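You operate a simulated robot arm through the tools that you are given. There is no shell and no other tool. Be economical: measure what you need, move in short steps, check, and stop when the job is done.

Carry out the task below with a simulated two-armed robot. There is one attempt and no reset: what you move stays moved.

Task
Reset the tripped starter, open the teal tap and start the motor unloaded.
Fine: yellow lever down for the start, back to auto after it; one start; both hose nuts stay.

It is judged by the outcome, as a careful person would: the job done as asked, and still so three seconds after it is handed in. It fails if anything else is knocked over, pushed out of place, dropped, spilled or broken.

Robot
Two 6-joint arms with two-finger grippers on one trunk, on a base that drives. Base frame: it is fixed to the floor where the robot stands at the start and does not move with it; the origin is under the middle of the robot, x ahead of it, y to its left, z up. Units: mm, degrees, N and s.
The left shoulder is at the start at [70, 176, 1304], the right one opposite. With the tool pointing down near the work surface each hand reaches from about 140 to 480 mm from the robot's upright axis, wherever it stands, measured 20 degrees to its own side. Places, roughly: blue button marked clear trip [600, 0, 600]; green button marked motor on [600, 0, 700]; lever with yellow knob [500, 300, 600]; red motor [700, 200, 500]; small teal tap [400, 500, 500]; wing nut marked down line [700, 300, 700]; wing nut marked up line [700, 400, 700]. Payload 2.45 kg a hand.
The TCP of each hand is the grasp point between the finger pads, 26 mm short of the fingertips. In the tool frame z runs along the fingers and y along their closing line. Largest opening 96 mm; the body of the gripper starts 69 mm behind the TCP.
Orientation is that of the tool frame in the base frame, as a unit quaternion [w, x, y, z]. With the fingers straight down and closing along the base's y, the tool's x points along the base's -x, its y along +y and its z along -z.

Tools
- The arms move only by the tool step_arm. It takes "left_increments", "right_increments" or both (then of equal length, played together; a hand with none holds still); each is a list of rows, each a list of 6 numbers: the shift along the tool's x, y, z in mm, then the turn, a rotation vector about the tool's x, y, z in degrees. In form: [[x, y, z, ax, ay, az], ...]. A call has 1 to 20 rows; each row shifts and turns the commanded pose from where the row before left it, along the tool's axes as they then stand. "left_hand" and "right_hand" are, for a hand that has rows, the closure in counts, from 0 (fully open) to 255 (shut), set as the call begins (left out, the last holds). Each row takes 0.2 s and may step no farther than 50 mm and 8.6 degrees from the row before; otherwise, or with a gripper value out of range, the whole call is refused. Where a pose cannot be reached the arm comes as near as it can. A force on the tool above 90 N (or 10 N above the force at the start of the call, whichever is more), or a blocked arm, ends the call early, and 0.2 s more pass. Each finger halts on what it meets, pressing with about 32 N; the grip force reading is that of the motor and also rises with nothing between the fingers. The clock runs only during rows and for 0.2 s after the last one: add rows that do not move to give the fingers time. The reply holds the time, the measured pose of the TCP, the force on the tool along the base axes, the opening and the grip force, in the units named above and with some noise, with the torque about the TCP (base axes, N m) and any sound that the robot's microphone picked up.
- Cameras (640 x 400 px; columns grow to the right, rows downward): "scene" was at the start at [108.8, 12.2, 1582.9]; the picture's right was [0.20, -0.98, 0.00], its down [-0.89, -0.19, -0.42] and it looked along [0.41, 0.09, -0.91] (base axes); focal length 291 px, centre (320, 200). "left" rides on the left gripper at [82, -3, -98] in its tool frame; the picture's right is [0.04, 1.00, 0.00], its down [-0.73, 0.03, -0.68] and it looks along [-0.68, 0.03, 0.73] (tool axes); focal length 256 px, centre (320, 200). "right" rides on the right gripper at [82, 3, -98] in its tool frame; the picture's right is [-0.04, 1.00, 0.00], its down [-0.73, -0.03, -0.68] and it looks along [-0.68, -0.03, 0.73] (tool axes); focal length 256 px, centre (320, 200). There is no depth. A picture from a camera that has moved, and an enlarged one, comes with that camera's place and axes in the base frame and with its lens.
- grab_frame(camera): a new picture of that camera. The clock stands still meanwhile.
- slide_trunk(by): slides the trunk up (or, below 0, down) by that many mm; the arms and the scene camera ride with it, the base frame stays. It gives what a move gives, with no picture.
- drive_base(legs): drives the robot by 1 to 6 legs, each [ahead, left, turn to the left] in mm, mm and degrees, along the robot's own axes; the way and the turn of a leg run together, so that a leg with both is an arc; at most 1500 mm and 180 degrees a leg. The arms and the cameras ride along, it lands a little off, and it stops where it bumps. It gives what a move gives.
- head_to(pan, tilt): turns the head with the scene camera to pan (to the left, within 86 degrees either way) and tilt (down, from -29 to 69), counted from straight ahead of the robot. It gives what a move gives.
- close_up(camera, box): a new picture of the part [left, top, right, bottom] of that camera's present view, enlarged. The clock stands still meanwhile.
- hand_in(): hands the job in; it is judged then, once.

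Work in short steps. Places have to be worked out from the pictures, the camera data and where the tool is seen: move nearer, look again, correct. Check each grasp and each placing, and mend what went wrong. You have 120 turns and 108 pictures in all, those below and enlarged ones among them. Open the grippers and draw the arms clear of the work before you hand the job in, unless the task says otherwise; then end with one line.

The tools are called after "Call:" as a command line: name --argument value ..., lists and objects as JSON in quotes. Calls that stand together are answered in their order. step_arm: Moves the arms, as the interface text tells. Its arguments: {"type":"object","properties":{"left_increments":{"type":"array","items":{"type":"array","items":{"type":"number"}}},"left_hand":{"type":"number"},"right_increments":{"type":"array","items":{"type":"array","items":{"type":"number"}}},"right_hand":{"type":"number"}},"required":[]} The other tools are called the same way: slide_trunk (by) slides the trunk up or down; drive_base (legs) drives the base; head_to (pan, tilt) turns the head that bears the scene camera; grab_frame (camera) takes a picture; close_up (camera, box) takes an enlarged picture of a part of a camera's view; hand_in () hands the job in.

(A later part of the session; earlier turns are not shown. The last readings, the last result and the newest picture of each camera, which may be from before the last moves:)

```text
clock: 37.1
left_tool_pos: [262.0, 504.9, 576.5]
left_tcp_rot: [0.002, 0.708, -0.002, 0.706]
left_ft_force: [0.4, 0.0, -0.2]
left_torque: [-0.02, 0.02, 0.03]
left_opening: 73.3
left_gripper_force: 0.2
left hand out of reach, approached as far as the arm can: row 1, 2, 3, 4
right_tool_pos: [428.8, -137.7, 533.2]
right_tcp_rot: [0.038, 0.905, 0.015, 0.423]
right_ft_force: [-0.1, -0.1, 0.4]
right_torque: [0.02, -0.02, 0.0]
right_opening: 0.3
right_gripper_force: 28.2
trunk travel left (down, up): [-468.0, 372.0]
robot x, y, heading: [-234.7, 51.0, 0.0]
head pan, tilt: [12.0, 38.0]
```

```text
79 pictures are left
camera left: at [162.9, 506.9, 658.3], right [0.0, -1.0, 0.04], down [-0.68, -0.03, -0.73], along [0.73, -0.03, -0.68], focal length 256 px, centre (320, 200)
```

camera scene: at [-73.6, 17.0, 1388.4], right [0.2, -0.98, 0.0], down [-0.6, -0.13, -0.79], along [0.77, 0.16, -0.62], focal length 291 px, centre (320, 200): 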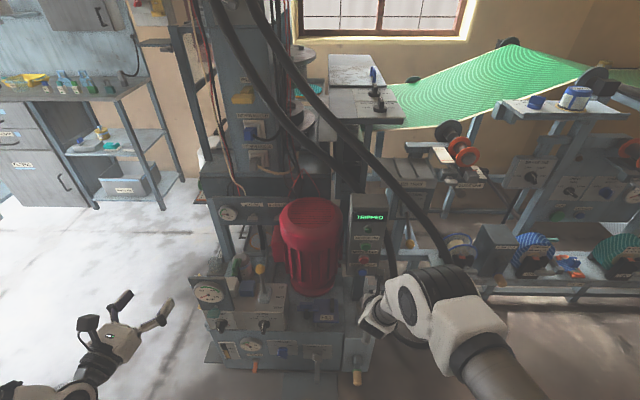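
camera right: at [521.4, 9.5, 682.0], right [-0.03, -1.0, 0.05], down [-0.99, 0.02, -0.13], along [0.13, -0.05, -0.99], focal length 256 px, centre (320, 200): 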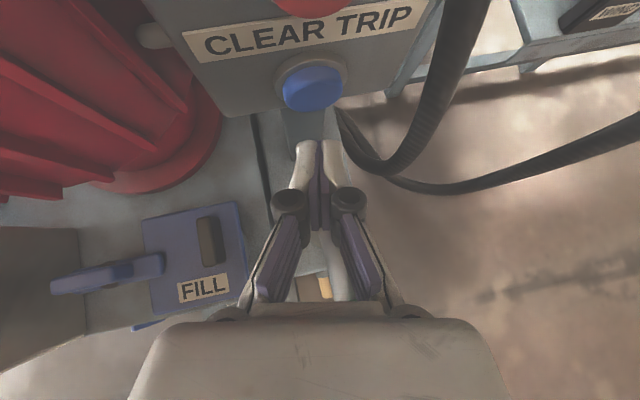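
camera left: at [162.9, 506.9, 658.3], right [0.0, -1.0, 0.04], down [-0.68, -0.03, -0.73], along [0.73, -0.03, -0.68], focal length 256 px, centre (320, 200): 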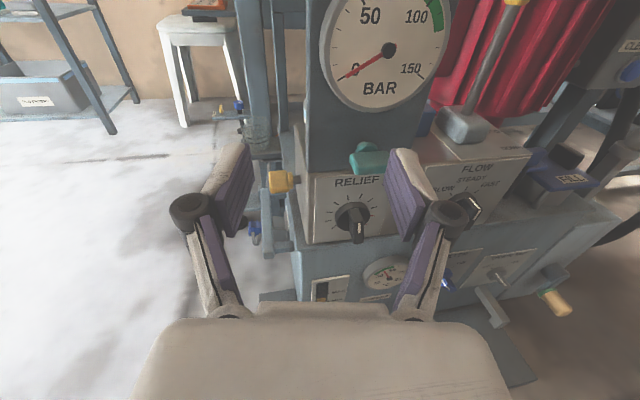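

The arm can't move inward, so the base and trunk will do that: 50 mm to the right and 40 mm down.

Call:
drive_base --legs '[[0, -49, 0]]'

Call:
slide_trunk --by -41

Call:
grab_frame --camera "left"

```text
clock: 38.1
left_tool_pos: [260.9, 453.1, 577.5]
left_tcp_rot: [0.002, 0.708, -0.003, 0.707]
left_ft_force: [0.2, 0.4, -0.1]
left_torque: [-0.04, 0.06, 0.01]
left_opening: 73.2
left_gripper_force: 0.1
right_tool_pos: [430.0, -189.3, 532.9]
right_tcp_rot: [0.036, 0.905, 0.017, 0.423]
right_ft_force: [0.3, -0.9, -0.1]
right_torque: [0.03, 0.0, 0.01]
right_opening: 0.1
right_gripper_force: 28.7
trunk travel left (down, up): [-468.0, 372.0]
robot x, y, heading: [-236.7, 6.9, -0.2]
head pan, tilt: [12.0, 38.0]
```

```text
clock: 38.9
left_tool_pos: [261.4, 452.8, 535.9]
left_tcp_rot: [0.002, 0.708, -0.002, 0.706]
left_ft_force: [-0.2, 0.7, -0.2]
left_torque: [0.01, 0.01, -0.06]
left_opening: 73.5
left_gripper_force: 0.1
right_tool_pos: [428.2, -188.7, 492.9]
right_tcp_rot: [0.037, 0.905, 0.016, 0.424]
right_ft_force: [0.1, 0.4, -0.2]
right_torque: [-0.01, -0.01, 0.02]
right_opening: 0.0
right_gripper_force: 28.1
trunk travel left (down, up): [-427.0, 413.0]
robot x, y, heading: [-235.5, 3.7, 0.0]
head pan, tilt: [12.0, 38.0]
```

```text
78 pictures are left
camera left: at [161.9, 456.5, 617.6], right [0.0, -1.0, 0.04], down [-0.68, -0.03, -0.73], along [0.73, -0.03, -0.68], focal length 256 px, centre (320, 200)
```

left: 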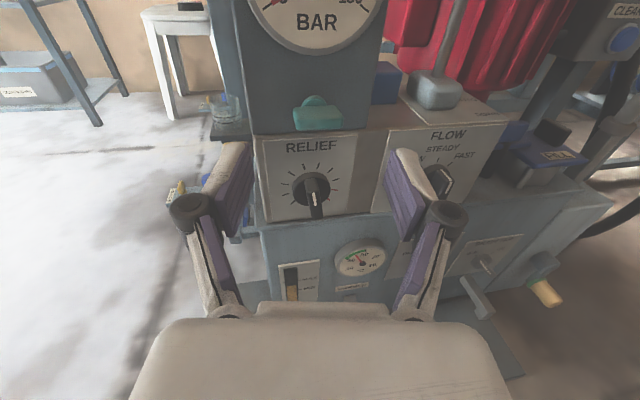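

Tap axis reads y≈457, z≈533, and my hand is at y=453, z=536. I move ahead until the pads straddle the bar (TCP x≈340).

Call:
step_arm --left_increments '[[-2, -4, 26, 0, 0, 0], [0, 0, 26, 0, 0, 0], [0, 0, 20, 0, 0, 0]]'

Call:
grab_frame --camera "left"

```text
clock: 39.7
left_tool_pos: [321.0, 469.1, 554.0]
left_tcp_rot: [0.001, 0.709, -0.001, 0.705]
left_ft_force: [1.1, 0.2, -0.1]
left_torque: [-0.01, 0.02, 0.0]
left_opening: 73.5
left_gripper_force: 0.0
left hand out of reach, approached as far as the arm can: row 1, 2, 3
right_tool_pos: [428.3, -189.2, 492.1]
right_tcp_rot: [0.037, 0.905, 0.017, 0.423]
right_ft_force: [0.7, 0.0, 0.5]
right_torque: [-0.04, -0.04, 0.0]
right_opening: 0.0
right_gripper_force: 28.8
trunk travel left (down, up): [-427.0, 413.0]
robot x, y, heading: [-237.4, 4.8, 0.1]
head pan, tilt: [12.0, 38.0]
```

```text
77 pictures are left
camera left: at [221.6, 472.4, 635.2], right [0.0, -1.0, 0.04], down [-0.68, -0.03, -0.73], along [0.73, -0.03, -0.68], focal length 256 px, centre (320, 200)
```

left: 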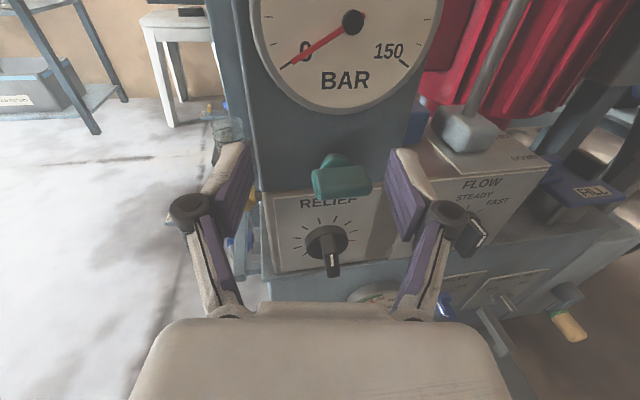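

The arm is near its reach envelope, drifting up as it extends. I back off 50 mm, lower the trunk 60 mm, and raise the hand again from there.

Call:
step_arm --left_increments '[[0, 0, -25, 0, 0, 0], [0, 0, -25, 0, 0, 0]]'

Call:
slide_trunk --by -60

Call:
drive_base --legs '[[30, 0, 0]]'

```text
clock: 40.3
left_tool_pos: [268.0, 468.7, 552.7]
left_tcp_rot: [0.001, 0.708, -0.002, 0.706]
left_ft_force: [0.8, 0.5, 0.1]
left_torque: [0.02, 0.0, -0.02]
left_opening: 73.5
left_gripper_force: 0.1
right_tool_pos: [429.1, -188.4, 492.4]
right_tcp_rot: [0.038, 0.905, 0.016, 0.423]
right_ft_force: [0.4, 0.6, -1.6]
right_torque: [0.0, 0.03, 0.0]
right_opening: 0.0
right_gripper_force: 28.5
trunk travel left (down, up): [-427.0, 413.0]
robot x, y, heading: [-234.1, 7.0, -0.1]
head pan, tilt: [12.0, 38.0]
```

```text
clock: 41.3
left_tool_pos: [269.3, 470.1, 492.5]
left_tcp_rot: [0.001, 0.708, -0.001, 0.706]
left_ft_force: [0.3, -0.6, 0.2]
left_torque: [0.02, 0.01, 0.02]
left_opening: 73.5
left_gripper_force: 0.0
right_tool_pos: [428.9, -188.7, 431.8]
right_tcp_rot: [0.038, 0.905, 0.016, 0.423]
right_ft_force: [0.3, 0.3, -0.2]
right_torque: [0.01, -0.01, 0.02]
right_opening: 0.0
right_gripper_force: 28.8
trunk travel left (down, up): [-367.0, 473.0]
robot x, y, heading: [-235.4, 9.3, 0.0]
head pan, tilt: [12.0, 38.0]
```

```text
clock: 42.1
left_tool_pos: [298.1, 470.4, 491.2]
left_tcp_rot: [0.001, 0.708, -0.002, 0.706]
left_ft_force: [1.0, -0.1, -0.1]
left_torque: [0.02, -0.02, 0.01]
left_opening: 73.4
left_gripper_force: 0.2
right_tool_pos: [459.4, -187.7, 431.2]
right_tcp_rot: [0.037, 0.906, 0.016, 0.422]
right_ft_force: [0.4, -0.2, -0.8]
right_torque: [0.02, 0.0, 0.01]
right_opening: 0.1
right_gripper_force: 28.7
trunk travel left (down, up): [-367.0, 473.0]
robot x, y, heading: [-206.4, 3.0, -0.3]
head pan, tilt: [12.0, 38.0]
```

Now I raise the hand to z≈533 and shift it inward to y≈457, without advancing.

Call:
step_arm --left_increments '[[21, 6, -5, 0, 0, 0], [21, 7, 0, 0, 0, 0]]'

Call:
step_arm --right_increments '[[30, 0, -20, 0, 0, 0], [30, 0, -20, 0, 0, 0]]'

Call:
grab_frame --camera "left"

```text
clock: 42.8
left_tool_pos: [291.3, 457.5, 531.9]
left_tcp_rot: [0.001, 0.709, -0.002, 0.706]
left_ft_force: [-1.1, 0.2, -0.2]
left_torque: [0.02, 0.02, 0.02]
left_opening: 73.4
left_gripper_force: 0.1
right_tool_pos: [459.1, -189.4, 432.0]
right_tcp_rot: [0.038, 0.905, 0.016, 0.423]
right_ft_force: [0.1, 0.1, 0.3]
right_torque: [0.02, -0.01, -0.02]
right_opening: 0.2
right_gripper_force: 28.7
trunk travel left (down, up): [-367.0, 473.0]
robot x, y, heading: [-203.2, 4.8, -0.4]
head pan, tilt: [12.0, 38.0]
```

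```text
clock: 43.4
left_tool_pos: [292.6, 457.8, 533.0]
left_tcp_rot: [0.001, 0.708, -0.001, 0.706]
left_ft_force: [0.2, 0.3, -0.2]
left_torque: [0.0, -0.02, -0.03]
left_opening: 73.4
left_gripper_force: 0.2
right_tool_pos: [471.2, -183.2, 500.1]
right_tcp_rot: [0.043, 0.905, 0.019, 0.423]
right_ft_force: [-0.1, -0.1, -0.1]
right_torque: [0.02, 0.0, 0.01]
right_opening: 0.0
right_gripper_force: 28.8
right hand out of reach, approached as far as the arm can: row 2
trunk travel left (down, up): [-367.0, 473.0]
robot x, y, heading: [-207.8, 4.2, -0.3]
head pan, tilt: [12.0, 38.0]
```

```text
76 pictures are left
camera left: at [192.0, 460.8, 614.4], right [0.0, -1.0, 0.04], down [-0.68, -0.03, -0.73], along [0.73, -0.03, -0.68], focal length 256 px, centre (320, 200)
```

left: 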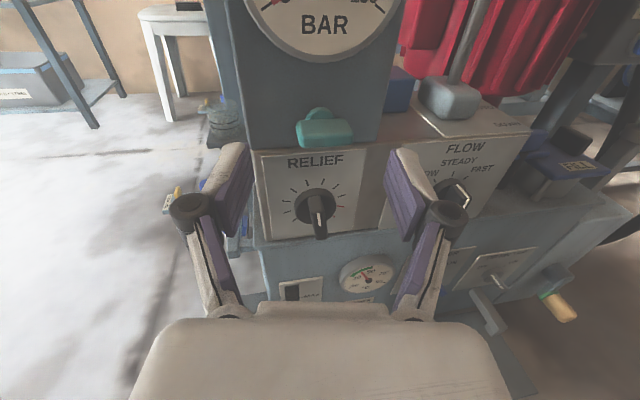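

The moves are followed exactly now, and the axis is again at y≈456.5, z≈533. I advance to x≈340.

Call:
step_arm --left_increments '[[0, 0, 20, 0, 0, 0], [0, 0, 15, 0, 0, 0], [0, 0, 12, 0, 0, 0]]'

Call:
grab_frame --camera "left"

```text
clock: 44.1
left_tool_pos: [338.1, 457.4, 534.4]
left_tcp_rot: [0.0, 0.708, -0.001, 0.706]
left_ft_force: [0.6, 0.2, 0.3]
left_torque: [0.0, 0.04, -0.01]
left_opening: 73.5
left_gripper_force: 0.1
right_tool_pos: [472.1, -183.1, 499.8]
right_tcp_rot: [0.043, 0.905, 0.019, 0.422]
right_ft_force: [-1.2, -0.8, -0.4]
right_torque: [-0.04, 0.02, 0.01]
right_opening: 0.0
right_gripper_force: 28.6
trunk travel left (down, up): [-367.0, 473.0]
robot x, y, heading: [-206.7, 6.3, -0.1]
head pan, tilt: [12.0, 38.0]
```

```text
75 pictures are left
camera left: at [238.8, 460.7, 614.6], right [0.0, -1.0, 0.04], down [-0.68, -0.03, -0.73], along [0.73, -0.03, -0.68], focal length 256 px, centre (320, 200)
```

left: 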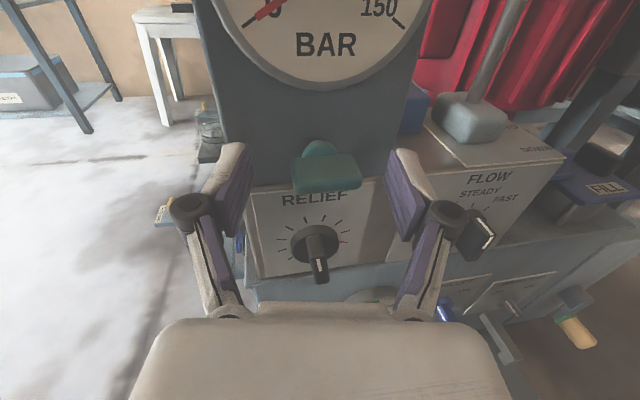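

The bar lies between the pads at [346,454,533]. I shift 2 mm, close on it and check.

Call:
step_arm --left_increments '[[0, 2, 4, 0, 0, 0], [0, 0, 0, 0, 0, 0], [0, 0, 0, 0, 0, 0]]' --left_hand 255

Call:
grab_frame --camera "left"

```text
clock: 45.0
left_tool_pos: [339.0, 454.7, 532.8]
left_tcp_rot: [0.001, 0.709, -0.001, 0.706]
left_ft_force: [-38.9, -16.4, -5.2]
left_torque: [-0.17, 0.51, 0.66]
left_opening: 41.2
left_gripper_force: 45.3
right_tool_pos: [471.0, -184.3, 501.4]
right_tcp_rot: [0.043, 0.905, 0.018, 0.423]
right_ft_force: [0.4, 0.0, -0.1]
right_torque: [-0.01, 0.02, 0.01]
right_opening: 0.1
right_gripper_force: 28.5
trunk travel left (down, up): [-367.0, 473.0]
robot x, y, heading: [-210.3, 5.8, -0.2]
head pan, tilt: [12.0, 38.0]
```

```text
74 pictures are left
camera left: at [241.0, 457.8, 614.5], right [0.0, -1.0, 0.04], down [-0.68, -0.03, -0.73], along [0.73, -0.03, -0.68], focal length 256 px, centre (320, 200)
```

left: 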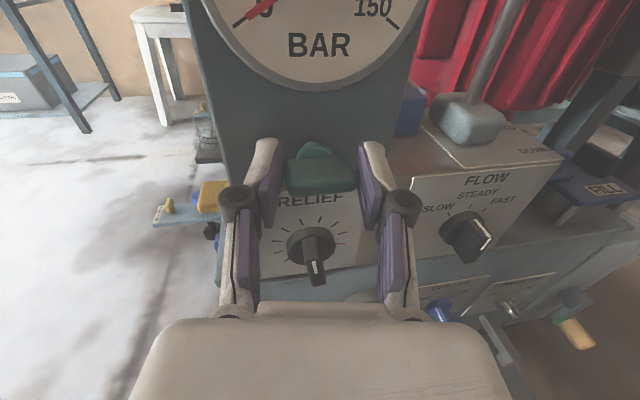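

Grasped at 41 mm, but the tips press the plate with 39 N. I ease back 4 mm and try a small counter-clockwise turn (seen from the front), reading the torque.

Call:
step_arm --left_increments '[[0, -1, -4, 0, 0, 0], [0, 0, 0, 0, 0, -5], [0, 0, 0, 0, 0, -5], [0, 0, 0, 0, 0, -5]]'

Call:
grab_frame --camera "left"

```text
clock: 46.0
left_tool_pos: [340.6, 456.4, 534.1]
left_tcp_rot: [0.092, 0.702, 0.092, 0.7]
left_ft_force: [-0.7, -6.7, -12.6]
left_torque: [0.15, -0.62, 0.8]
left_opening: 41.1
left_gripper_force: 45.1
right_tool_pos: [472.9, -182.5, 498.7]
right_tcp_rot: [0.043, 0.906, 0.018, 0.422]
right_ft_force: [0.2, -0.1, 0.1]
right_torque: [0.0, 0.03, 0.01]
right_opening: 0.0
right_gripper_force: 28.4
trunk travel left (down, up): [-367.0, 473.0]
robot x, y, heading: [-206.8, 6.5, -0.1]
head pan, tilt: [12.0, 38.0]
```

```text
73 pictures are left
camera left: at [241.1, 480.2, 611.2], right [0.0, -0.95, 0.3], down [-0.68, -0.22, -0.7], along [0.73, -0.2, -0.65], focal length 256 px, centre (320, 200)
```

left: 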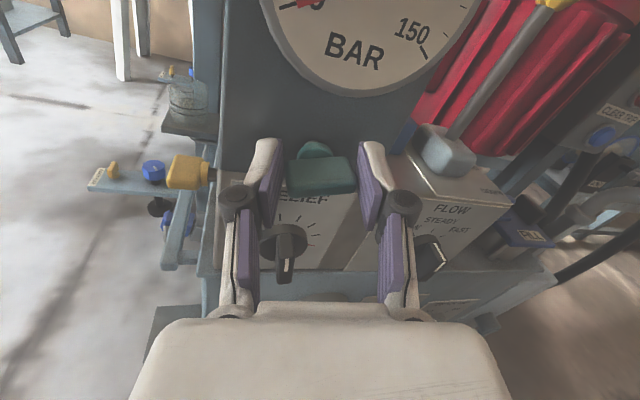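

The bar follows with hardly any torque, so I keep turning counter-clockwise.

Call:
step_arm --left_increments '[[0, 0, 0, 0, 0, -7], [0, 0, 0, 0, 0, -7], [0, 0, 0, 0, 0, -7], [0, 0, 0, 0, 0, -7], [0, 0, 0, 0, 0, -7]]'

```text
clock: 47.1
left_tool_pos: [339.5, 458.6, 532.1]
left_tcp_rot: [0.3, 0.642, 0.3, 0.638]
left_ft_force: [-0.7, 28.8, -8.9]
left_torque: [0.19, 0.0, 1.32]
left_opening: 39.7
left_gripper_force: 45.1
right_tool_pos: [472.7, -181.5, 500.5]
right_tcp_rot: [0.045, 0.906, 0.019, 0.421]
right_ft_force: [0.2, 0.5, 0.8]
right_torque: [0.0, -0.01, 0.0]
right_opening: 0.0
right_gripper_force: 28.3
trunk travel left (down, up): [-367.0, 473.0]
robot x, y, heading: [-206.5, 4.7, -0.3]
head pan, tilt: [12.0, 38.0]
```

About 50° turned, with a 29 N side load from a slightly off axis. I shift ~2 mm toward +y and turn the remaining 40°.

Call:
step_arm --left_increments '[[1.5, -1.3, 0, 0, 0, 0], [0, 0, 0, 0, 0, -8], [0, 0, 0, 0, 0, -8], [0, 0, 0, 0, 0, -8], [0, 0, 0, 0, 0, -8], [0, 0, 0, 0, 0, -8]]'

Call:
grab_frame --camera "left"

Call:
close_up --camera "scene" --box '[180, 180, 360, 360]'

```text
clock: 48.5
left_tool_pos: [346.1, 451.4, 527.7]
left_tcp_rot: [0.467, 0.522, 0.501, 0.508]
left_ft_force: [20.0, 13.4, -34.7]
left_torque: [0.03, -0.41, 0.93]
left_opening: 38.3
left_gripper_force: 44.9
left hand out of reach, approached as far as the arm can: row 3, 4, 5, 6
right_tool_pos: [475.1, -181.7, 496.8]
right_tcp_rot: [0.045, 0.907, 0.018, 0.419]
right_ft_force: [-0.3, 0.3, 0.3]
right_torque: [0.03, 0.0, 0.02]
right_opening: 0.0
right_gripper_force: 28.7
trunk travel left (down, up): [-367.0, 473.0]
robot x, y, heading: [-205.9, 2.8, -0.3]
head pan, tilt: [12.0, 38.0]
stopped in row 6 (left hand): the force on the tool passed its limit at 125 N (the readings are from after the stop); the commanded pose is now the measured one
```

```text
72 pictures are left
camera left: at [246.3, 530.7, 534.6], right [0.05, -0.02, 1.0], down [-0.66, -0.75, 0.02], along [0.75, -0.66, -0.05], focal length 256 px, centre (320, 200)
```

left: 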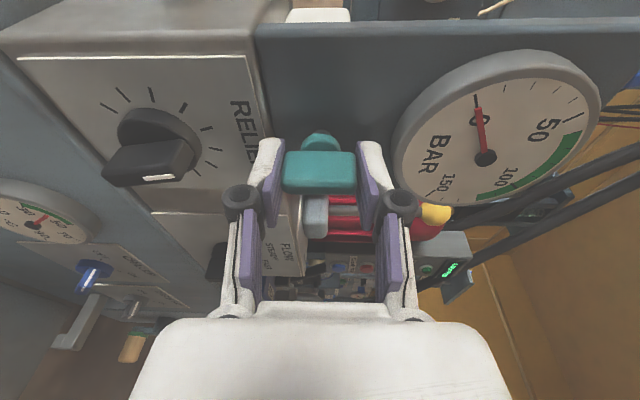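

```text
2.22 times, centred on (270, 270) of scene
camera zoom: at [-66.7, 24.8, 1197.0], right [0.2, -0.98, 0.0], down [-0.61, -0.13, -0.78], along [0.77, 0.16, -0.62], focal length 646 px, centre (431, 44)
```

zoom: 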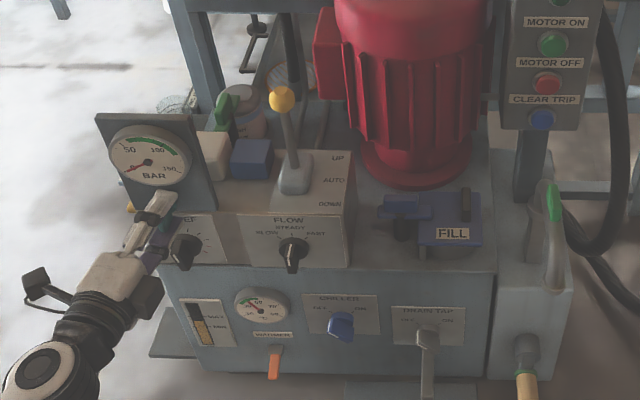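

The bar is now vertical, about 86–90° round. I open the fingers and draw straight back to look.

Call:
step_arm --left_increments '[[0, 0, 0, 0, 0, 0], [0, 0, -5, 0, 0, 0], [0, 0, -30, 0, 0, 0], [0, 0, -30, 0, 0, 0]]' --left_hand 60

Call:
close_up --camera "left" --box '[200, 60, 440, 210]'

Call:
close_up --camera "scene" --box '[180, 180, 300, 300]'

```text
clock: 49.5
left_tool_pos: [299.0, 422.2, 552.1]
left_tcp_rot: [0.47, 0.522, 0.497, 0.509]
left_ft_force: [-0.1, -0.6, -0.6]
left_torque: [0.0, 0.01, 0.02]
left_opening: 73.5
left_gripper_force: 0.0
left hand out of reach, approached as far as the arm can: row 3, 4
right_tool_pos: [471.5, -182.0, 500.1]
right_tcp_rot: [0.044, 0.905, 0.019, 0.422]
right_ft_force: [-0.4, -0.6, -0.9]
right_torque: [0.0, 0.0, 0.0]
right_opening: 0.3
right_gripper_force: 28.3
trunk travel left (down, up): [-367.0, 473.0]
robot x, y, heading: [-204.8, 5.6, -0.4]
head pan, tilt: [12.0, 38.0]
```

```text
2.67 times, centred on (320, 135) of left
camera zoom: at [198.8, 502.7, 557.2], right [0.04, -0.02, 1.0], down [-0.67, -0.74, 0.01], along [0.74, -0.67, -0.04], focal length 683 px, centre (320, 373)
```

zoom: 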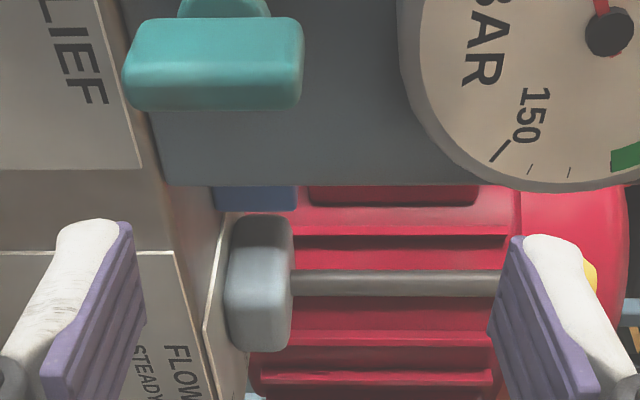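

```text
3.33 times, centred on (240, 240) of scene
camera zoom: at [-73.7, 22.2, 1197.5], right [0.21, -0.98, 0.0], down [-0.6, -0.13, -0.79], along [0.77, 0.16, -0.62], focal length 970 px, centre (587, 67)
```

zoom: 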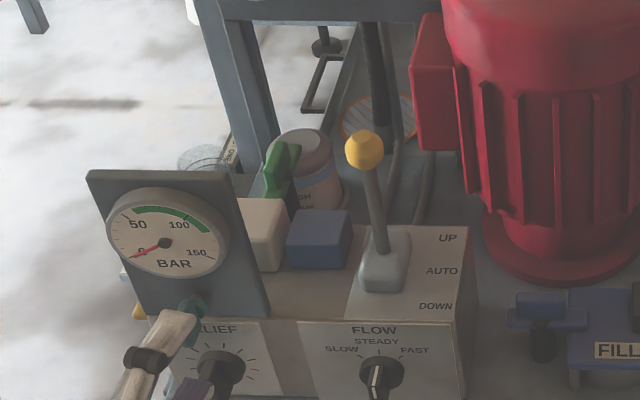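

The tap bar now stands vertical: open. I back the base off, roll the left hand upright again, and raise the trunk for the lever.

Call:
drive_base --legs '[[-110, 0, 0]]'

Call:
step_arm --left_increments '[[0, 0, 0, 0, 0, 8.5], [0, 0, 0, 0, 0, 8.5], [0, 0, 0, 0, 0, 8.5], [0, 0, 0, 0, 0, 8.5], [0, 0, 0, 0, 0, 8.5], [0, 0, 0, 0, 0, 8.5], [0, 0, 0, 0, 0, 8.5], [0, 0, 0, 0, 0, 8.5], [0, 0, 0, 0, 0, 8.5], [0, 0, 0, 0, 0, 8.5]]'

Call:
slide_trunk --by 200

```text
clock: 50.7
left_tool_pos: [188.4, 422.6, 552.4]
left_tcp_rot: [0.47, 0.522, 0.497, 0.51]
left_ft_force: [-0.7, 0.4, -0.6]
left_torque: [-0.03, 0.0, -0.02]
left_opening: 73.3
left_gripper_force: 0.0
right_tool_pos: [362.6, -181.5, 501.7]
right_tcp_rot: [0.043, 0.905, 0.019, 0.423]
right_ft_force: [-0.6, 0.2, 0.0]
right_torque: [-0.03, 0.01, 0.03]
right_opening: 0.2
right_gripper_force: 28.5
trunk travel left (down, up): [-367.0, 473.0]
robot x, y, heading: [-319.1, 2.0, -0.4]
head pan, tilt: [12.0, 38.0]
```

```text
clock: 52.9
left_tool_pos: [189.4, 422.6, 552.7]
left_tcp_rot: [0.002, 0.72, 0.014, 0.694]
left_ft_force: [-0.6, -0.1, 0.7]
left_torque: [0.0, 0.0, -0.03]
left_opening: 73.4
left_gripper_force: 0.0
right_tool_pos: [362.6, -181.8, 499.8]
right_tcp_rot: [0.043, 0.906, 0.019, 0.422]
right_ft_force: [0.8, 0.2, 0.8]
right_torque: [-0.04, 0.03, 0.0]
right_opening: 0.0
right_gripper_force: 28.9
trunk travel left (down, up): [-367.0, 473.0]
robot x, y, heading: [-316.2, 5.4, -0.3]
head pan, tilt: [12.0, 38.0]
```

```text
clock: 55.1
left_tool_pos: [188.9, 423.7, 751.7]
left_tcp_rot: [0.002, 0.721, 0.015, 0.693]
left_ft_force: [0.2, -0.3, 0.5]
left_torque: [0.01, 0.01, 0.03]
left_opening: 73.4
left_gripper_force: 0.1
right_tool_pos: [363.3, -181.3, 699.4]
right_tcp_rot: [0.043, 0.905, 0.02, 0.422]
right_ft_force: [1.1, 0.4, 0.0]
right_torque: [0.0, -0.03, 0.01]
right_opening: 0.2
right_gripper_force: 29.0
trunk travel left (down, up): [-567.0, 273.0]
robot x, y, heading: [-313.7, 6.2, 0.0]
head pan, tilt: [12.0, 38.0]
```

Now I pitch the left hand 45° down so it can pass above the gauge plate (top ≈695) to the lever knob, and check the tap from the head.

Call:
step_arm --left_increments '[[0, 0, 0, 0, -7.5, 0], [0, 0, 0, 0, -7.5, 0], [0, 0, 0, 0, -7.5, 0], [0, 0, 0, 0, -7.5, 0], [0, 0, 0, 0, -7.5, 0], [0, 0, 0, 0, -7.5, 0]]'

Call:
close_up --camera "scene" --box '[170, 150, 410, 300]'

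```text
clock: 56.5
left_tool_pos: [168.0, 430.8, 749.5]
left_tcp_rot: [0.008, 0.931, 0.011, 0.366]
left_ft_force: [-0.9, 0.0, -0.5]
left_torque: [0.03, -0.03, 0.0]
left_opening: 73.8
left_gripper_force: 0.1
left hand out of reach, approached as far as the arm can: row 6
right_tool_pos: [362.7, -180.9, 700.2]
right_tcp_rot: [0.044, 0.905, 0.018, 0.423]
right_ft_force: [0.7, -0.4, -0.4]
right_torque: [0.01, -0.03, 0.02]
right_opening: 0.0
right_gripper_force: 28.8
trunk travel left (down, up): [-567.0, 273.0]
robot x, y, heading: [-314.2, 4.3, -0.3]
head pan, tilt: [12.0, 38.0]
```

```text
2.67 times, centred on (290, 225) of scene
camera zoom: at [-183.1, 22.9, 1397.4], right [0.21, -0.98, 0.0], down [-0.6, -0.13, -0.79], along [0.77, 0.16, -0.62], focal length 776 px, centre (400, 133)
```

zoom: 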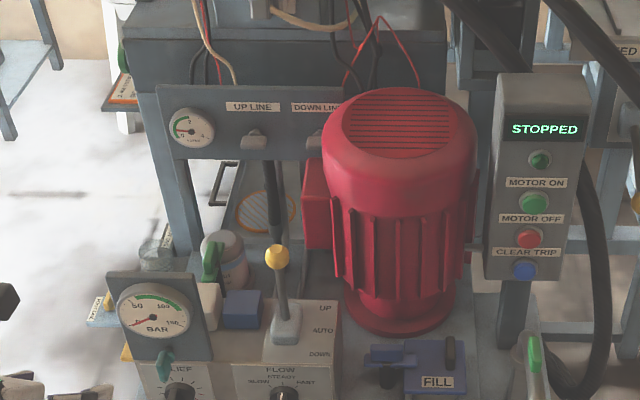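

Tap open, starter STOPPED. I extend the left arm forward and inward over free space to find its working range.

Call:
step_arm --left_increments '[[20, 20, 22, 0, 0, 0], [20, 20, 22, 0, 0, 0], [20, 20, 22, 0, 0, 0]]'

```text
clock: 57.3
left_tool_pos: [165.0, 411.8, 725.9]
left_tcp_rot: [0.007, 0.931, 0.012, 0.366]
left_ft_force: [0.0, 0.0, 0.4]
left_torque: [-0.01, 0.02, 0.0]
left_opening: 73.5
left_gripper_force: 0.0
left hand out of reach, approached as far as the arm can: row 1, 2, 3
right_tool_pos: [362.9, -181.3, 700.3]
right_tcp_rot: [0.044, 0.905, 0.018, 0.423]
right_ft_force: [-0.4, 0.0, 0.5]
right_torque: [0.02, 0.01, 0.08]
right_opening: 0.0
right_gripper_force: 28.1
trunk travel left (down, up): [-567.0, 273.0]
robot x, y, heading: [-319.3, 3.2, -0.0]
head pan, tilt: [12.0, 38.0]
```

Forward motion is blocked though it shouldn't be at full reach. I look at how the left arm is folded.

Call:
head_to --pan 35 --tilt 50

Call:
grab_frame --camera "scene"

```text
clock: 58.1
left_tool_pos: [165.8, 412.5, 726.7]
left_tcp_rot: [0.007, 0.93, 0.012, 0.366]
left_ft_force: [-0.3, 0.0, 0.5]
left_torque: [0.02, 0.01, -0.03]
left_opening: 73.3
left_gripper_force: 0.0
right_tool_pos: [362.0, -180.8, 699.6]
right_tcp_rot: [0.043, 0.905, 0.019, 0.422]
right_ft_force: [-0.7, -0.1, -0.7]
right_torque: [-0.01, 0.04, -0.01]
right_opening: 0.2
right_gripper_force: 28.0
trunk travel left (down, up): [-567.0, 273.0]
robot x, y, heading: [-315.4, 8.1, -0.2]
head pan, tilt: [35.0, 50.0]
```

```text
67 pictures are left
camera scene: at [-203.9, 48.9, 1380.3], right [0.57, -0.82, 0.0], down [-0.63, -0.44, -0.64], along [0.53, 0.37, -0.77], focal length 291 px, centre (320, 200)
```

scene: 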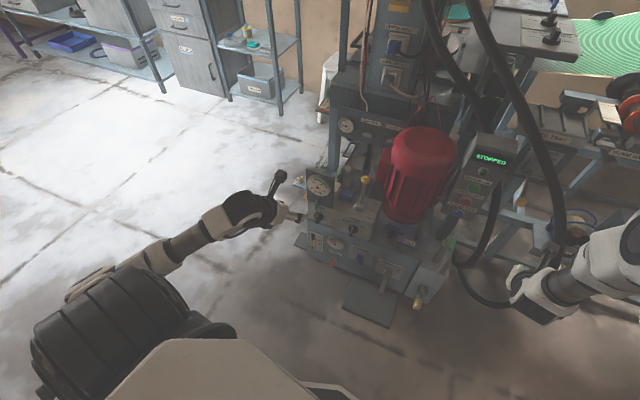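

The left arm is stretched in a poor branch. I return it to its natural roll with the tool pointing down, the pose it started in and which reached well, to grip the knob from above.

Call:
step_arm --left_increments '[[0, 0, -10, 0, 0, 8.5], [0, 0, -10, 0, 0, 8.5], [0, 0, -10, 0, 0, 8.5], [0, 0, 0, 0, 0, 8.5], [0, 0, 0, 0, 0, 8.5], [0, 0, 0, 0, 0, 8.5], [0, 0, 0, 0, 0, 8.5], [0, 0, 0, 0, 0, 8.5], [0, 0, 0, 0, 0, 8.5], [0, 0, 0, 0, 0, 8.5], [0, 0, 0, 0, 0, 8.5]]'

Call:
step_arm --left_increments '[[0, 0, 0, 0, 0, 8.5], [0, 0, 0, 0, 0, 8.5], [0, 0, 0, 0, 0, 8.5], [0, 0, 0, 0, 0, 8.5], [0, 0, 0, 0, 0, 8.5], [0, 0, 0, 0, 0, 8.5], [0, 0, 0, 0, 0, 8.5], [0, 0, 0, 0, 0, 8.5], [0, 0, 0, 0, 0, 8.5], [0, 0, 0, 0, 0, 8.5]]'

Call:
step_arm --left_increments '[[0, 0, 0, 0, 8, 0], [0, 0, 0, 0, 8, 0], [0, 0, 0, 0, 8, 0], [0, 0, 0, 0, 8, 0], [0, 0, 0, 0, 8, 0], [0, 0, 0, 0, 3, 0]]'

```text
clock: 60.5
left_tool_pos: [143.5, 411.7, 748.5]
left_tcp_rot: [0.262, -0.645, 0.67, -0.255]
left_ft_force: [0.1, -0.8, -1.1]
left_torque: [0.02, -0.01, 0.04]
left_opening: 73.3
left_gripper_force: 0.0
right_tool_pos: [363.1, -181.1, 698.9]
right_tcp_rot: [0.043, 0.905, 0.019, 0.422]
right_ft_force: [-0.6, 0.6, -0.2]
right_torque: [0.02, -0.03, 0.0]
right_opening: 0.0
right_gripper_force: 28.3
trunk travel left (down, up): [-567.0, 273.0]
robot x, y, heading: [-316.5, 4.3, -0.1]
head pan, tilt: [35.0, 50.0]
```

```text
clock: 62.7
left_tool_pos: [144.3, 411.5, 749.9]
left_tcp_rot: [0.365, -0.023, 0.93, -0.012]
left_ft_force: [0.1, -1.3, -0.2]
left_torque: [0.03, -0.01, 0.0]
left_opening: 73.3
left_gripper_force: 0.1
right_tool_pos: [362.0, -182.0, 700.8]
right_tcp_rot: [0.043, 0.905, 0.02, 0.422]
right_ft_force: [-0.6, -0.4, 0.2]
right_torque: [-0.03, -0.02, 0.01]
right_opening: 0.2
right_gripper_force: 28.8
trunk travel left (down, up): [-567.0, 273.0]
robot x, y, heading: [-318.1, 5.5, -0.1]
head pan, tilt: [35.0, 50.0]
```

```text
clock: 64.1
left_tool_pos: [43.2, 462.8, 743.2]
left_tcp_rot: [-0.001, -0.019, 1.0, -0.021]
left_ft_force: [0.4, -0.4, 0.2]
left_torque: [0.02, -0.01, -0.03]
left_opening: 73.1
left_gripper_force: 0.2
left hand out of reach, approached as far as the arm can: row 1, 2, 3, 4, 5, 6
right_tool_pos: [363.5, -181.8, 699.7]
right_tcp_rot: [0.044, 0.905, 0.019, 0.423]
right_ft_force: [0.5, -0.5, -0.8]
right_torque: [0.01, 0.02, 0.01]
right_opening: 0.0
right_gripper_force: 28.8
trunk travel left (down, up): [-567.0, 273.0]
robot x, y, heading: [-317.6, 5.8, 0.3]
head pan, tilt: [35.0, 50.0]
```

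Tool is down again. I test moving inward and forward in this natural pose.

Call:
step_arm --left_increments '[[-10, -40, 0, 0, 0, 0], [-10, -40, 0, 0, 0, 0], [-30, -30, 0, 0, 0, 0], [-40, 0, 0, 0, 0, 0], [-40, 0, 0, 0, 0, 0]]'

Call:
grab_frame --camera "scene"

```text
clock: 65.3
left_tool_pos: [35.4, 447.5, 736.6]
left_tcp_rot: [-0.001, -0.018, 1.0, -0.021]
left_ft_force: [-0.8, 0.1, 0.5]
left_torque: [-0.01, 0.0, 0.0]
left_opening: 73.4
left_gripper_force: 0.1
left hand out of reach, approached as far as the arm can: row 1, 2, 3, 4, 5
right_tool_pos: [362.5, -180.0, 698.8]
right_tcp_rot: [0.043, 0.906, 0.019, 0.422]
right_ft_force: [0.2, 0.2, -0.2]
right_torque: [0.02, 0.02, -0.02]
right_opening: 0.1
right_gripper_force: 28.5
trunk travel left (down, up): [-567.0, 273.0]
robot x, y, heading: [-313.7, 3.8, -0.3]
head pan, tilt: [35.0, 50.0]
```

```text
66 pictures are left
camera scene: at [-204.0, 49.0, 1380.2], right [0.57, -0.82, 0.0], down [-0.63, -0.44, -0.64], along [0.53, 0.37, -0.77], focal length 291 px, centre (320, 200)
```

scene: 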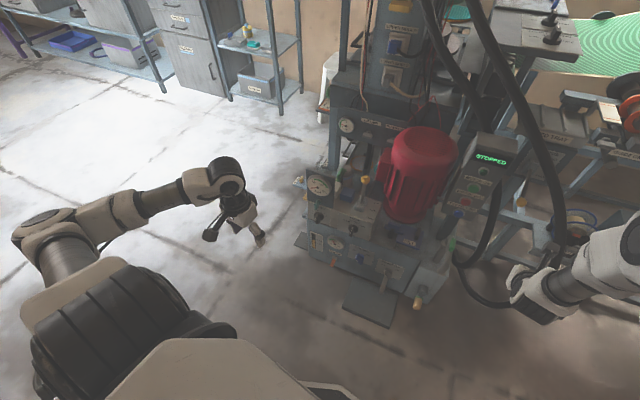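

The arm has an inner folding limit, so I need more height. I raise the trunk 170 mm, which suits both the lever grip from above and the green button, then drive toward (-150, 58).

Call:
slide_trunk --by 170

Call:
drive_base --legs '[[0, 53, 0], [120, 0, 0]]'

Call:
head_to --pan 5 --tilt 52

Call:
grab_frame --camera "scene"

```text
clock: 67.3
left_tool_pos: [36.3, 447.2, 906.1]
left_tcp_rot: [-0.002, -0.018, 1.0, -0.021]
left_ft_force: [0.7, -0.7, 0.3]
left_torque: [0.04, 0.0, 0.01]
left_opening: 73.5
left_gripper_force: 0.1
right_tool_pos: [363.5, -180.3, 869.6]
right_tcp_rot: [0.043, 0.906, 0.019, 0.421]
right_ft_force: [0.0, -0.1, 0.0]
right_torque: [0.03, 0.04, 0.01]
right_opening: 0.0
right_gripper_force: 28.4
trunk travel left (down, up): [-737.0, 103.0]
robot x, y, heading: [-315.1, 3.0, -0.1]
head pan, tilt: [35.0, 50.0]
```

```text
clock: 69.0
left_tool_pos: [158.1, 497.9, 907.1]
left_tcp_rot: [-0.001, -0.016, 1.0, -0.021]
left_ft_force: [-0.4, -0.5, -1.0]
left_torque: [0.0, -0.02, 0.0]
left_opening: 73.3
left_gripper_force: 0.1
right_tool_pos: [482.5, -131.2, 871.1]
right_tcp_rot: [0.044, 0.905, 0.018, 0.422]
right_ft_force: [-0.6, 0.4, 0.6]
right_torque: [0.0, -0.01, -0.03]
right_opening: 0.3
right_gripper_force: 28.3
trunk travel left (down, up): [-737.0, 103.0]
robot x, y, heading: [-195.3, 58.7, -0.4]
head pan, tilt: [35.0, 50.0]
```

```text
clock: 70.0
left_tool_pos: [157.9, 498.6, 906.7]
left_tcp_rot: [-0.001, -0.016, 1.0, -0.021]
left_ft_force: [-0.4, 0.1, -0.4]
left_torque: [-0.01, -0.05, 0.0]
left_opening: 73.4
left_gripper_force: 0.0
right_tool_pos: [481.4, -132.1, 870.7]
right_tcp_rot: [0.044, 0.905, 0.017, 0.423]
right_ft_force: [0.2, 0.1, 0.6]
right_torque: [-0.03, 0.0, 0.01]
right_opening: 0.0
right_gripper_force: 29.0
trunk travel left (down, up): [-737.0, 103.0]
robot x, y, heading: [-196.9, 59.1, -0.0]
head pan, tilt: [5.0, 52.0]
```

```text
65 pictures are left
camera scene: at [-72.5, 63.8, 1547.6], right [0.08, -1.0, 0.0], down [-0.79, -0.06, -0.62], along [0.61, 0.05, -0.79], focal length 291 px, centre (320, 200)
```

scene: 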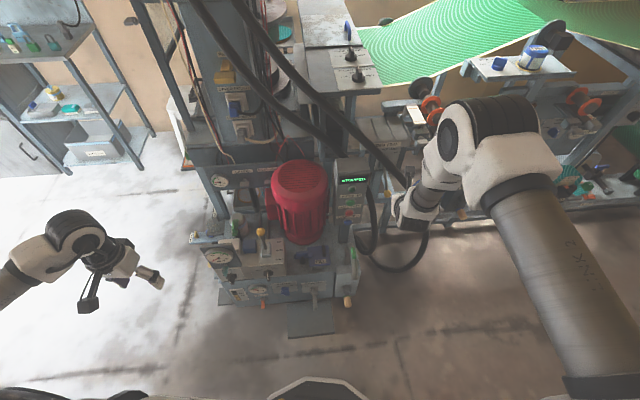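

Hands are clear. I lower the right hand to green-button height and bring the left hand over toward the lever, staying above the gauge plate.

Call:
step_arm --right_increments '[[-35, 0, 29.6, 0, 0, 0], [-35, 0, 29.6, 0, 0, 0], [-35, 0, 29.6, 0, 0, 0], [-35, 0, 29.6, 0, 0, 0], [0, 0, 0, 0, 0, 0], [0, 0, 0, 0, 0, 0]]' --left_increments '[[-37, -28, 18, 0, 0, 0], [-37, -28, 18, 0, 0, 0], [-37, -28, 18, 0, 0, 0], [-37, -28, 18, 0, 0, 0], [-37, -28, 18, 0, 0, 0], [-37, -28, 18, 0, 0, 0]]'

Call:
grab_frame --camera "scene"

```text
clock: 71.4
left_tool_pos: [149.7, 430.8, 787.4]
left_tcp_rot: [-0.001, -0.016, 1.0, -0.02]
left_ft_force: [0.2, -0.6, 0.0]
left_torque: [0.02, 0.05, 0.01]
left_opening: 73.2
left_gripper_force: 0.1
left hand out of reach, approached as far as the arm can: row 1, 2, 3, 4, 5, 6
right_tool_pos: [484.6, -148.9, 688.8]
right_tcp_rot: [0.043, 0.906, 0.017, 0.422]
right_ft_force: [0.6, 0.7, 0.7]
right_torque: [0.02, 0.01, 0.0]
right_opening: 0.1
right_gripper_force: 28.4
trunk travel left (down, up): [-737.0, 103.0]
robot x, y, heading: [-195.6, 58.0, -0.3]
head pan, tilt: [5.0, 52.0]
```

```text
64 pictures are left
camera scene: at [-71.4, 62.3, 1547.6], right [0.08, -1.0, 0.0], down [-0.79, -0.06, -0.62], along [0.61, 0.05, -0.79], focal length 291 px, centre (320, 200)
```

scene: 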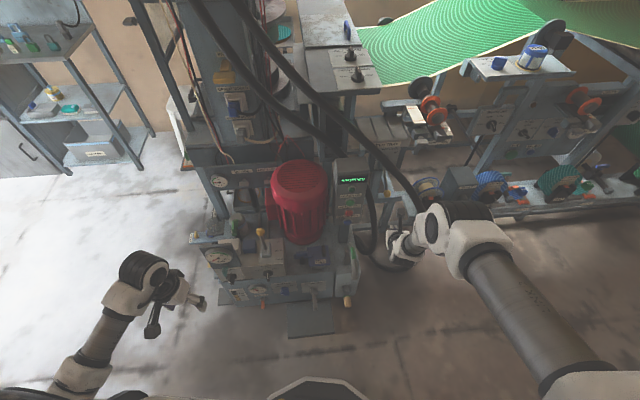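

Left hand won't go forward with this yaw, likely a wrist joint limit. I let the tool yaw 40° clockwise seen from above and try again.

Call:
step_arm --left_increments '[[0, 0, -10, 0, 0, 8], [0, 0, -10, 0, 0, 8], [0, 0, 0, 0, 0, 8], [0, 0, 0, 0, 0, 8], [0, 0, 0, 0, 0, 8]]'

Call:
step_arm --left_increments '[[-30, 25, 0, 0, 0, 0], [-30, 25, 0, 0, 0, 0], [-30, 25, 0, 0, 0, 0]]'

```text
clock: 72.6
left_tool_pos: [107.1, 427.8, 927.7]
left_tcp_rot: [0.006, 0.327, 0.945, -0.019]
left_ft_force: [-0.2, 0.2, -0.3]
left_torque: [0.0, -0.01, 0.01]
left_opening: 73.5
left_gripper_force: 0.0
left hand out of reach, approached as far as the arm can: row 2, 3, 4, 5
right_tool_pos: [482.5, -149.1, 689.4]
right_tcp_rot: [0.044, 0.906, 0.017, 0.422]
right_ft_force: [-0.5, -0.1, -0.6]
right_torque: [0.02, -0.01, 0.0]
right_opening: 0.1
right_gripper_force: 28.5
trunk travel left (down, up): [-737.0, 103.0]
robot x, y, heading: [-194.9, 58.3, -0.0]
head pan, tilt: [5.0, 52.0]
```

```text
clock: 73.4
left_tool_pos: [127.2, 454.6, 949.8]
left_tcp_rot: [0.007, 0.325, 0.946, -0.019]
left_ft_force: [0.6, 0.7, -0.3]
left_torque: [-0.02, 0.01, -0.02]
left_opening: 73.1
left_gripper_force: 0.0
left hand out of reach, approached as far as the arm can: row 1, 2, 3
right_tool_pos: [484.7, -148.6, 688.4]
right_tcp_rot: [0.045, 0.905, 0.017, 0.422]
right_ft_force: [0.1, -1.1, 0.8]
right_torque: [-0.01, 0.03, 0.01]
right_opening: 0.0
right_gripper_force: 28.8
trunk travel left (down, up): [-737.0, 103.0]
robot x, y, heading: [-191.8, 53.9, -0.5]
head pan, tilt: [5.0, 52.0]
```

That was the wrong way: the hand was pushed back and up. I yaw the other way (80° counter) and see.

Call:
step_arm --left_increments '[[0, 0, 0, 0, 0, -8.4], [0, 0, 0, 0, 0, -8.4], [0, 0, 0, 0, 0, -8.4], [0, 0, 0, 0, 0, -8.4], [0, 0, 0, 0, 0, -8.4], [0, 0, 0, 0, 0, -8.4], [0, 0, 0, 0, 0, -8.4], [0, 0, 0, 0, 0, -8.4], [0, 0, 0, 0, 0, -8.4], [0, 0, 0, 0, 0, -8.4]]'

Call:
step_arm --left_increments '[[-20, -20, 10, 0, 0, 0], [-20, -20, 10, 0, 0, 0], [-20, -20, 10, 0, 0, 0]]'

```text
clock: 75.6
left_tool_pos: [124.4, 450.3, 941.4]
left_tcp_rot: [-0.009, -0.389, 0.921, -0.019]
left_ft_force: [0.2, 0.0, 0.8]
left_torque: [-0.01, -0.01, 0.02]
left_opening: 73.4
left_gripper_force: 0.1
left hand out of reach, approached as far as the arm can: row 1
right_tool_pos: [484.4, -148.6, 687.5]
right_tcp_rot: [0.044, 0.905, 0.017, 0.422]
right_ft_force: [1.0, 0.0, 0.6]
right_torque: [0.0, 0.05, 0.0]
right_opening: 0.1
right_gripper_force: 28.9
trunk travel left (down, up): [-737.0, 103.0]
robot x, y, heading: [-202.5, 55.5, -0.3]
head pan, tilt: [5.0, 52.0]
```

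```text
clock: 76.4
left_tool_pos: [151.2, 486.1, 905.3]
left_tcp_rot: [-0.01, -0.389, 0.921, -0.019]
left_ft_force: [-1.1, 0.4, -0.3]
left_torque: [0.0, -0.01, 0.0]
left_opening: 73.5
left_gripper_force: 0.1
left hand out of reach, approached as far as the arm can: row 1, 2, 3
right_tool_pos: [484.4, -149.4, 689.5]
right_tcp_rot: [0.044, 0.906, 0.018, 0.422]
right_ft_force: [-0.8, 0.6, -0.4]
right_torque: [-0.01, 0.01, 0.0]
right_opening: 0.1
right_gripper_force: 28.8
trunk travel left (down, up): [-737.0, 103.0]
robot x, y, heading: [-195.8, 57.7, -0.3]
head pan, tilt: [5.0, 52.0]
```

The left arm is awkward here, while the right one behaves well when base and trunk do the positioning. I'll work the lever with the right hand instead. First I raise the trunk and bring the right hand inward.

Call:
slide_trunk --by 95

Call:
step_arm --right_increments '[[0, -35, 0, 0, 0, 0], [0, -35, 0, 0, 0, 0], [0, -35, 0, 0, 0, 0]]' --right_hand 60

Call:
head_to --pan 60 --tilt 45

Call:
grab_frame --camera "scene"

```text
clock: 77.7
left_tool_pos: [152.0, 486.6, 999.5]
left_tcp_rot: [-0.008, -0.389, 0.921, -0.02]
left_ft_force: [0.2, 0.1, 0.0]
left_torque: [0.01, -0.03, 0.03]
left_opening: 73.7
left_gripper_force: 0.0
right_tool_pos: [483.9, -149.9, 784.1]
right_tcp_rot: [0.045, 0.906, 0.016, 0.421]
right_ft_force: [0.4, -0.1, 0.3]
right_torque: [0.0, 0.0, 0.02]
right_opening: 0.0
right_gripper_force: 28.4
trunk travel left (down, up): [-832.0, 8.0]
robot x, y, heading: [-197.6, 55.8, -0.4]
head pan, tilt: [5.0, 52.0]
```

```text
clock: 78.5
left_tool_pos: [151.5, 487.1, 1000.4]
left_tcp_rot: [-0.009, -0.388, 0.921, -0.02]
left_ft_force: [0.1, 0.4, 0.0]
left_torque: [-0.02, 0.0, -0.03]
left_opening: 73.3
left_gripper_force: 0.0
right_tool_pos: [482.7, -45.4, 774.3]
right_tcp_rot: [0.044, 0.906, 0.018, 0.421]
right_ft_force: [-0.3, -0.3, -1.2]
right_torque: [-0.01, -0.04, 0.03]
right_opening: 73.1
right_gripper_force: 0.0
trunk travel left (down, up): [-832.0, 8.0]
robot x, y, heading: [-195.2, 56.6, -0.3]
head pan, tilt: [5.0, 52.0]
```

```text
clock: 79.7
left_tool_pos: [152.8, 486.3, 1000.2]
left_tcp_rot: [-0.008, -0.389, 0.921, -0.019]
left_ft_force: [0.2, -0.3, -0.1]
left_torque: [0.0, 0.04, -0.01]
left_opening: 73.6
left_gripper_force: 0.1
right_tool_pos: [484.4, -46.0, 774.2]
right_tcp_rot: [0.044, 0.905, 0.017, 0.422]
right_ft_force: [0.0, 0.4, 0.3]
right_torque: [-0.01, 0.01, -0.01]
right_opening: 73.3
right_gripper_force: 0.1
trunk travel left (down, up): [-832.0, 8.0]
robot x, y, heading: [-190.1, 55.9, -0.4]
head pan, tilt: [60.0, 45.0]
```

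```text
63 pictures are left
camera scene: at [-105.5, 127.6, 1652.1], right [0.86, -0.51, 0.0], down [-0.36, -0.61, -0.71], along [0.36, 0.61, -0.71], focal length 291 px, centre (320, 200)
```

scene: 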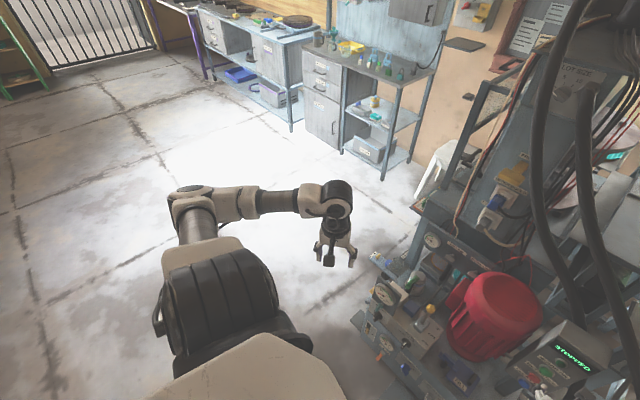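

Floor on the left is clear. I back 40 mm and drive 370 mm left so the right hand comes above the lever.

Call:
drive_base --legs '[[-40, 0, 0], [0, 370, 0]]'

Call:
head_to --pan -10 --tilt 55

Call:
grab_frame --camera "right"

Call:
grab_frame --camera "scene"

```text
clock: 82.5
left_tool_pos: [114.8, 849.4, 1001.5]
left_tcp_rot: [-0.008, -0.388, 0.921, -0.019]
left_ft_force: [-0.2, -0.3, 0.4]
left_torque: [-0.01, 0.0, 0.0]
left_opening: 73.4
left_gripper_force: 0.0
right_tool_pos: [446.2, 316.8, 773.3]
right_tcp_rot: [0.045, 0.906, 0.016, 0.421]
right_ft_force: [0.6, 0.5, -0.2]
right_torque: [0.01, -0.02, 0.04]
right_opening: 73.2
right_gripper_force: 0.0
trunk travel left (down, up): [-832.0, 8.0]
robot x, y, heading: [-233.1, 424.0, -0.3]
head pan, tilt: [60.0, 45.0]
```

```text
clock: 83.9
left_tool_pos: [114.7, 849.7, 1001.6]
left_tcp_rot: [-0.008, -0.389, 0.921, -0.019]
left_ft_force: [-0.4, -0.2, 1.6]
left_torque: [0.03, -0.01, -0.01]
left_opening: 73.4
left_gripper_force: 0.0
right_tool_pos: [445.8, 317.0, 773.2]
right_tcp_rot: [0.044, 0.905, 0.017, 0.422]
right_ft_force: [0.6, 0.1, 0.3]
right_torque: [0.03, -0.03, -0.04]
right_opening: 73.4
right_gripper_force: 0.0
trunk travel left (down, up): [-832.0, 8.0]
robot x, y, heading: [-234.8, 424.1, -0.3]
head pan, tilt: [-10.0, 55.0]
```

```text
62 pictures are left
camera right: at [423.3, 327.6, 900.6], right [-0.03, -1.0, 0.06], down [-0.99, 0.03, -0.13], along [0.12, -0.07, -0.99], focal length 256 px, centre (320, 200)
```

right: 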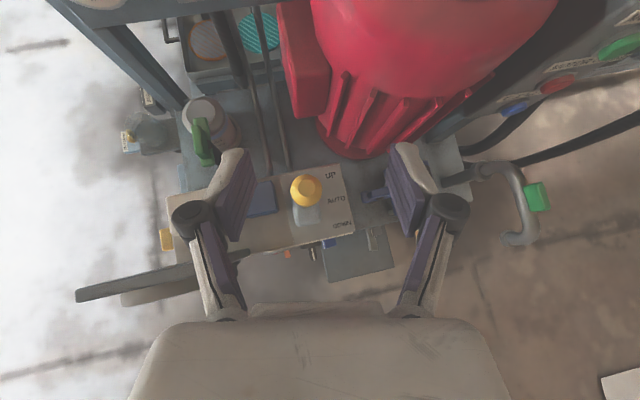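

```text
61 pictures are left
camera scene: at [-113.4, 408.9, 1638.7], right [-0.18, -0.98, 0.0], down [-0.81, 0.15, -0.57], along [0.56, -0.1, -0.82], focal length 291 px, centre (320, 200)
```

scene: 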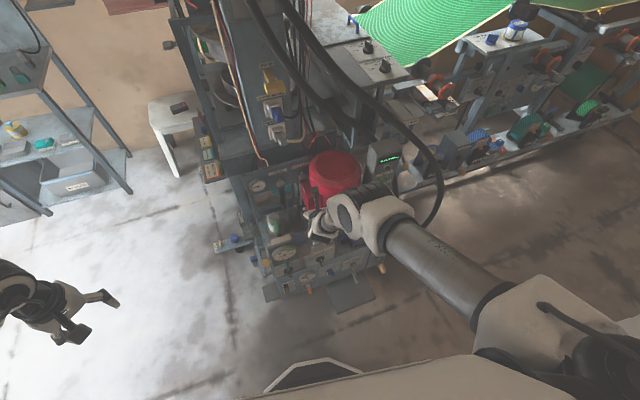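

The knob is confirmed at [464,324,652]. I lower the trunk 118 mm so the open fingers come down around it.

Call:
slide_trunk --by -118

Call:
grab_frame --camera "right"

```text
clock: 85.4
left_tool_pos: [115.2, 849.6, 883.0]
left_tcp_rot: [-0.008, -0.389, 0.921, -0.019]
left_ft_force: [1.2, 0.1, -0.4]
left_torque: [-0.01, -0.03, -0.01]
left_opening: 73.6
left_gripper_force: 0.0
right_tool_pos: [446.9, 318.0, 656.7]
right_tcp_rot: [0.044, 0.905, 0.016, 0.423]
right_ft_force: [0.0, -0.1, 0.2]
right_torque: [0.02, -0.01, 0.01]
right_opening: 73.3
right_gripper_force: 0.0
trunk travel left (down, up): [-714.0, 126.0]
robot x, y, heading: [-231.8, 426.1, -0.4]
head pan, tilt: [-10.0, 55.0]
```

```text
60 pictures are left
camera right: at [423.1, 327.6, 782.8], right [-0.03, -1.0, 0.06], down [-0.99, 0.03, -0.13], along [0.13, -0.07, -0.99], focal length 256 px, centre (320, 200)
```

right: 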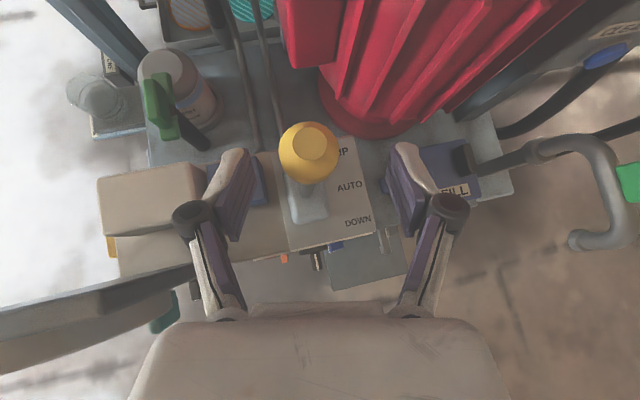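

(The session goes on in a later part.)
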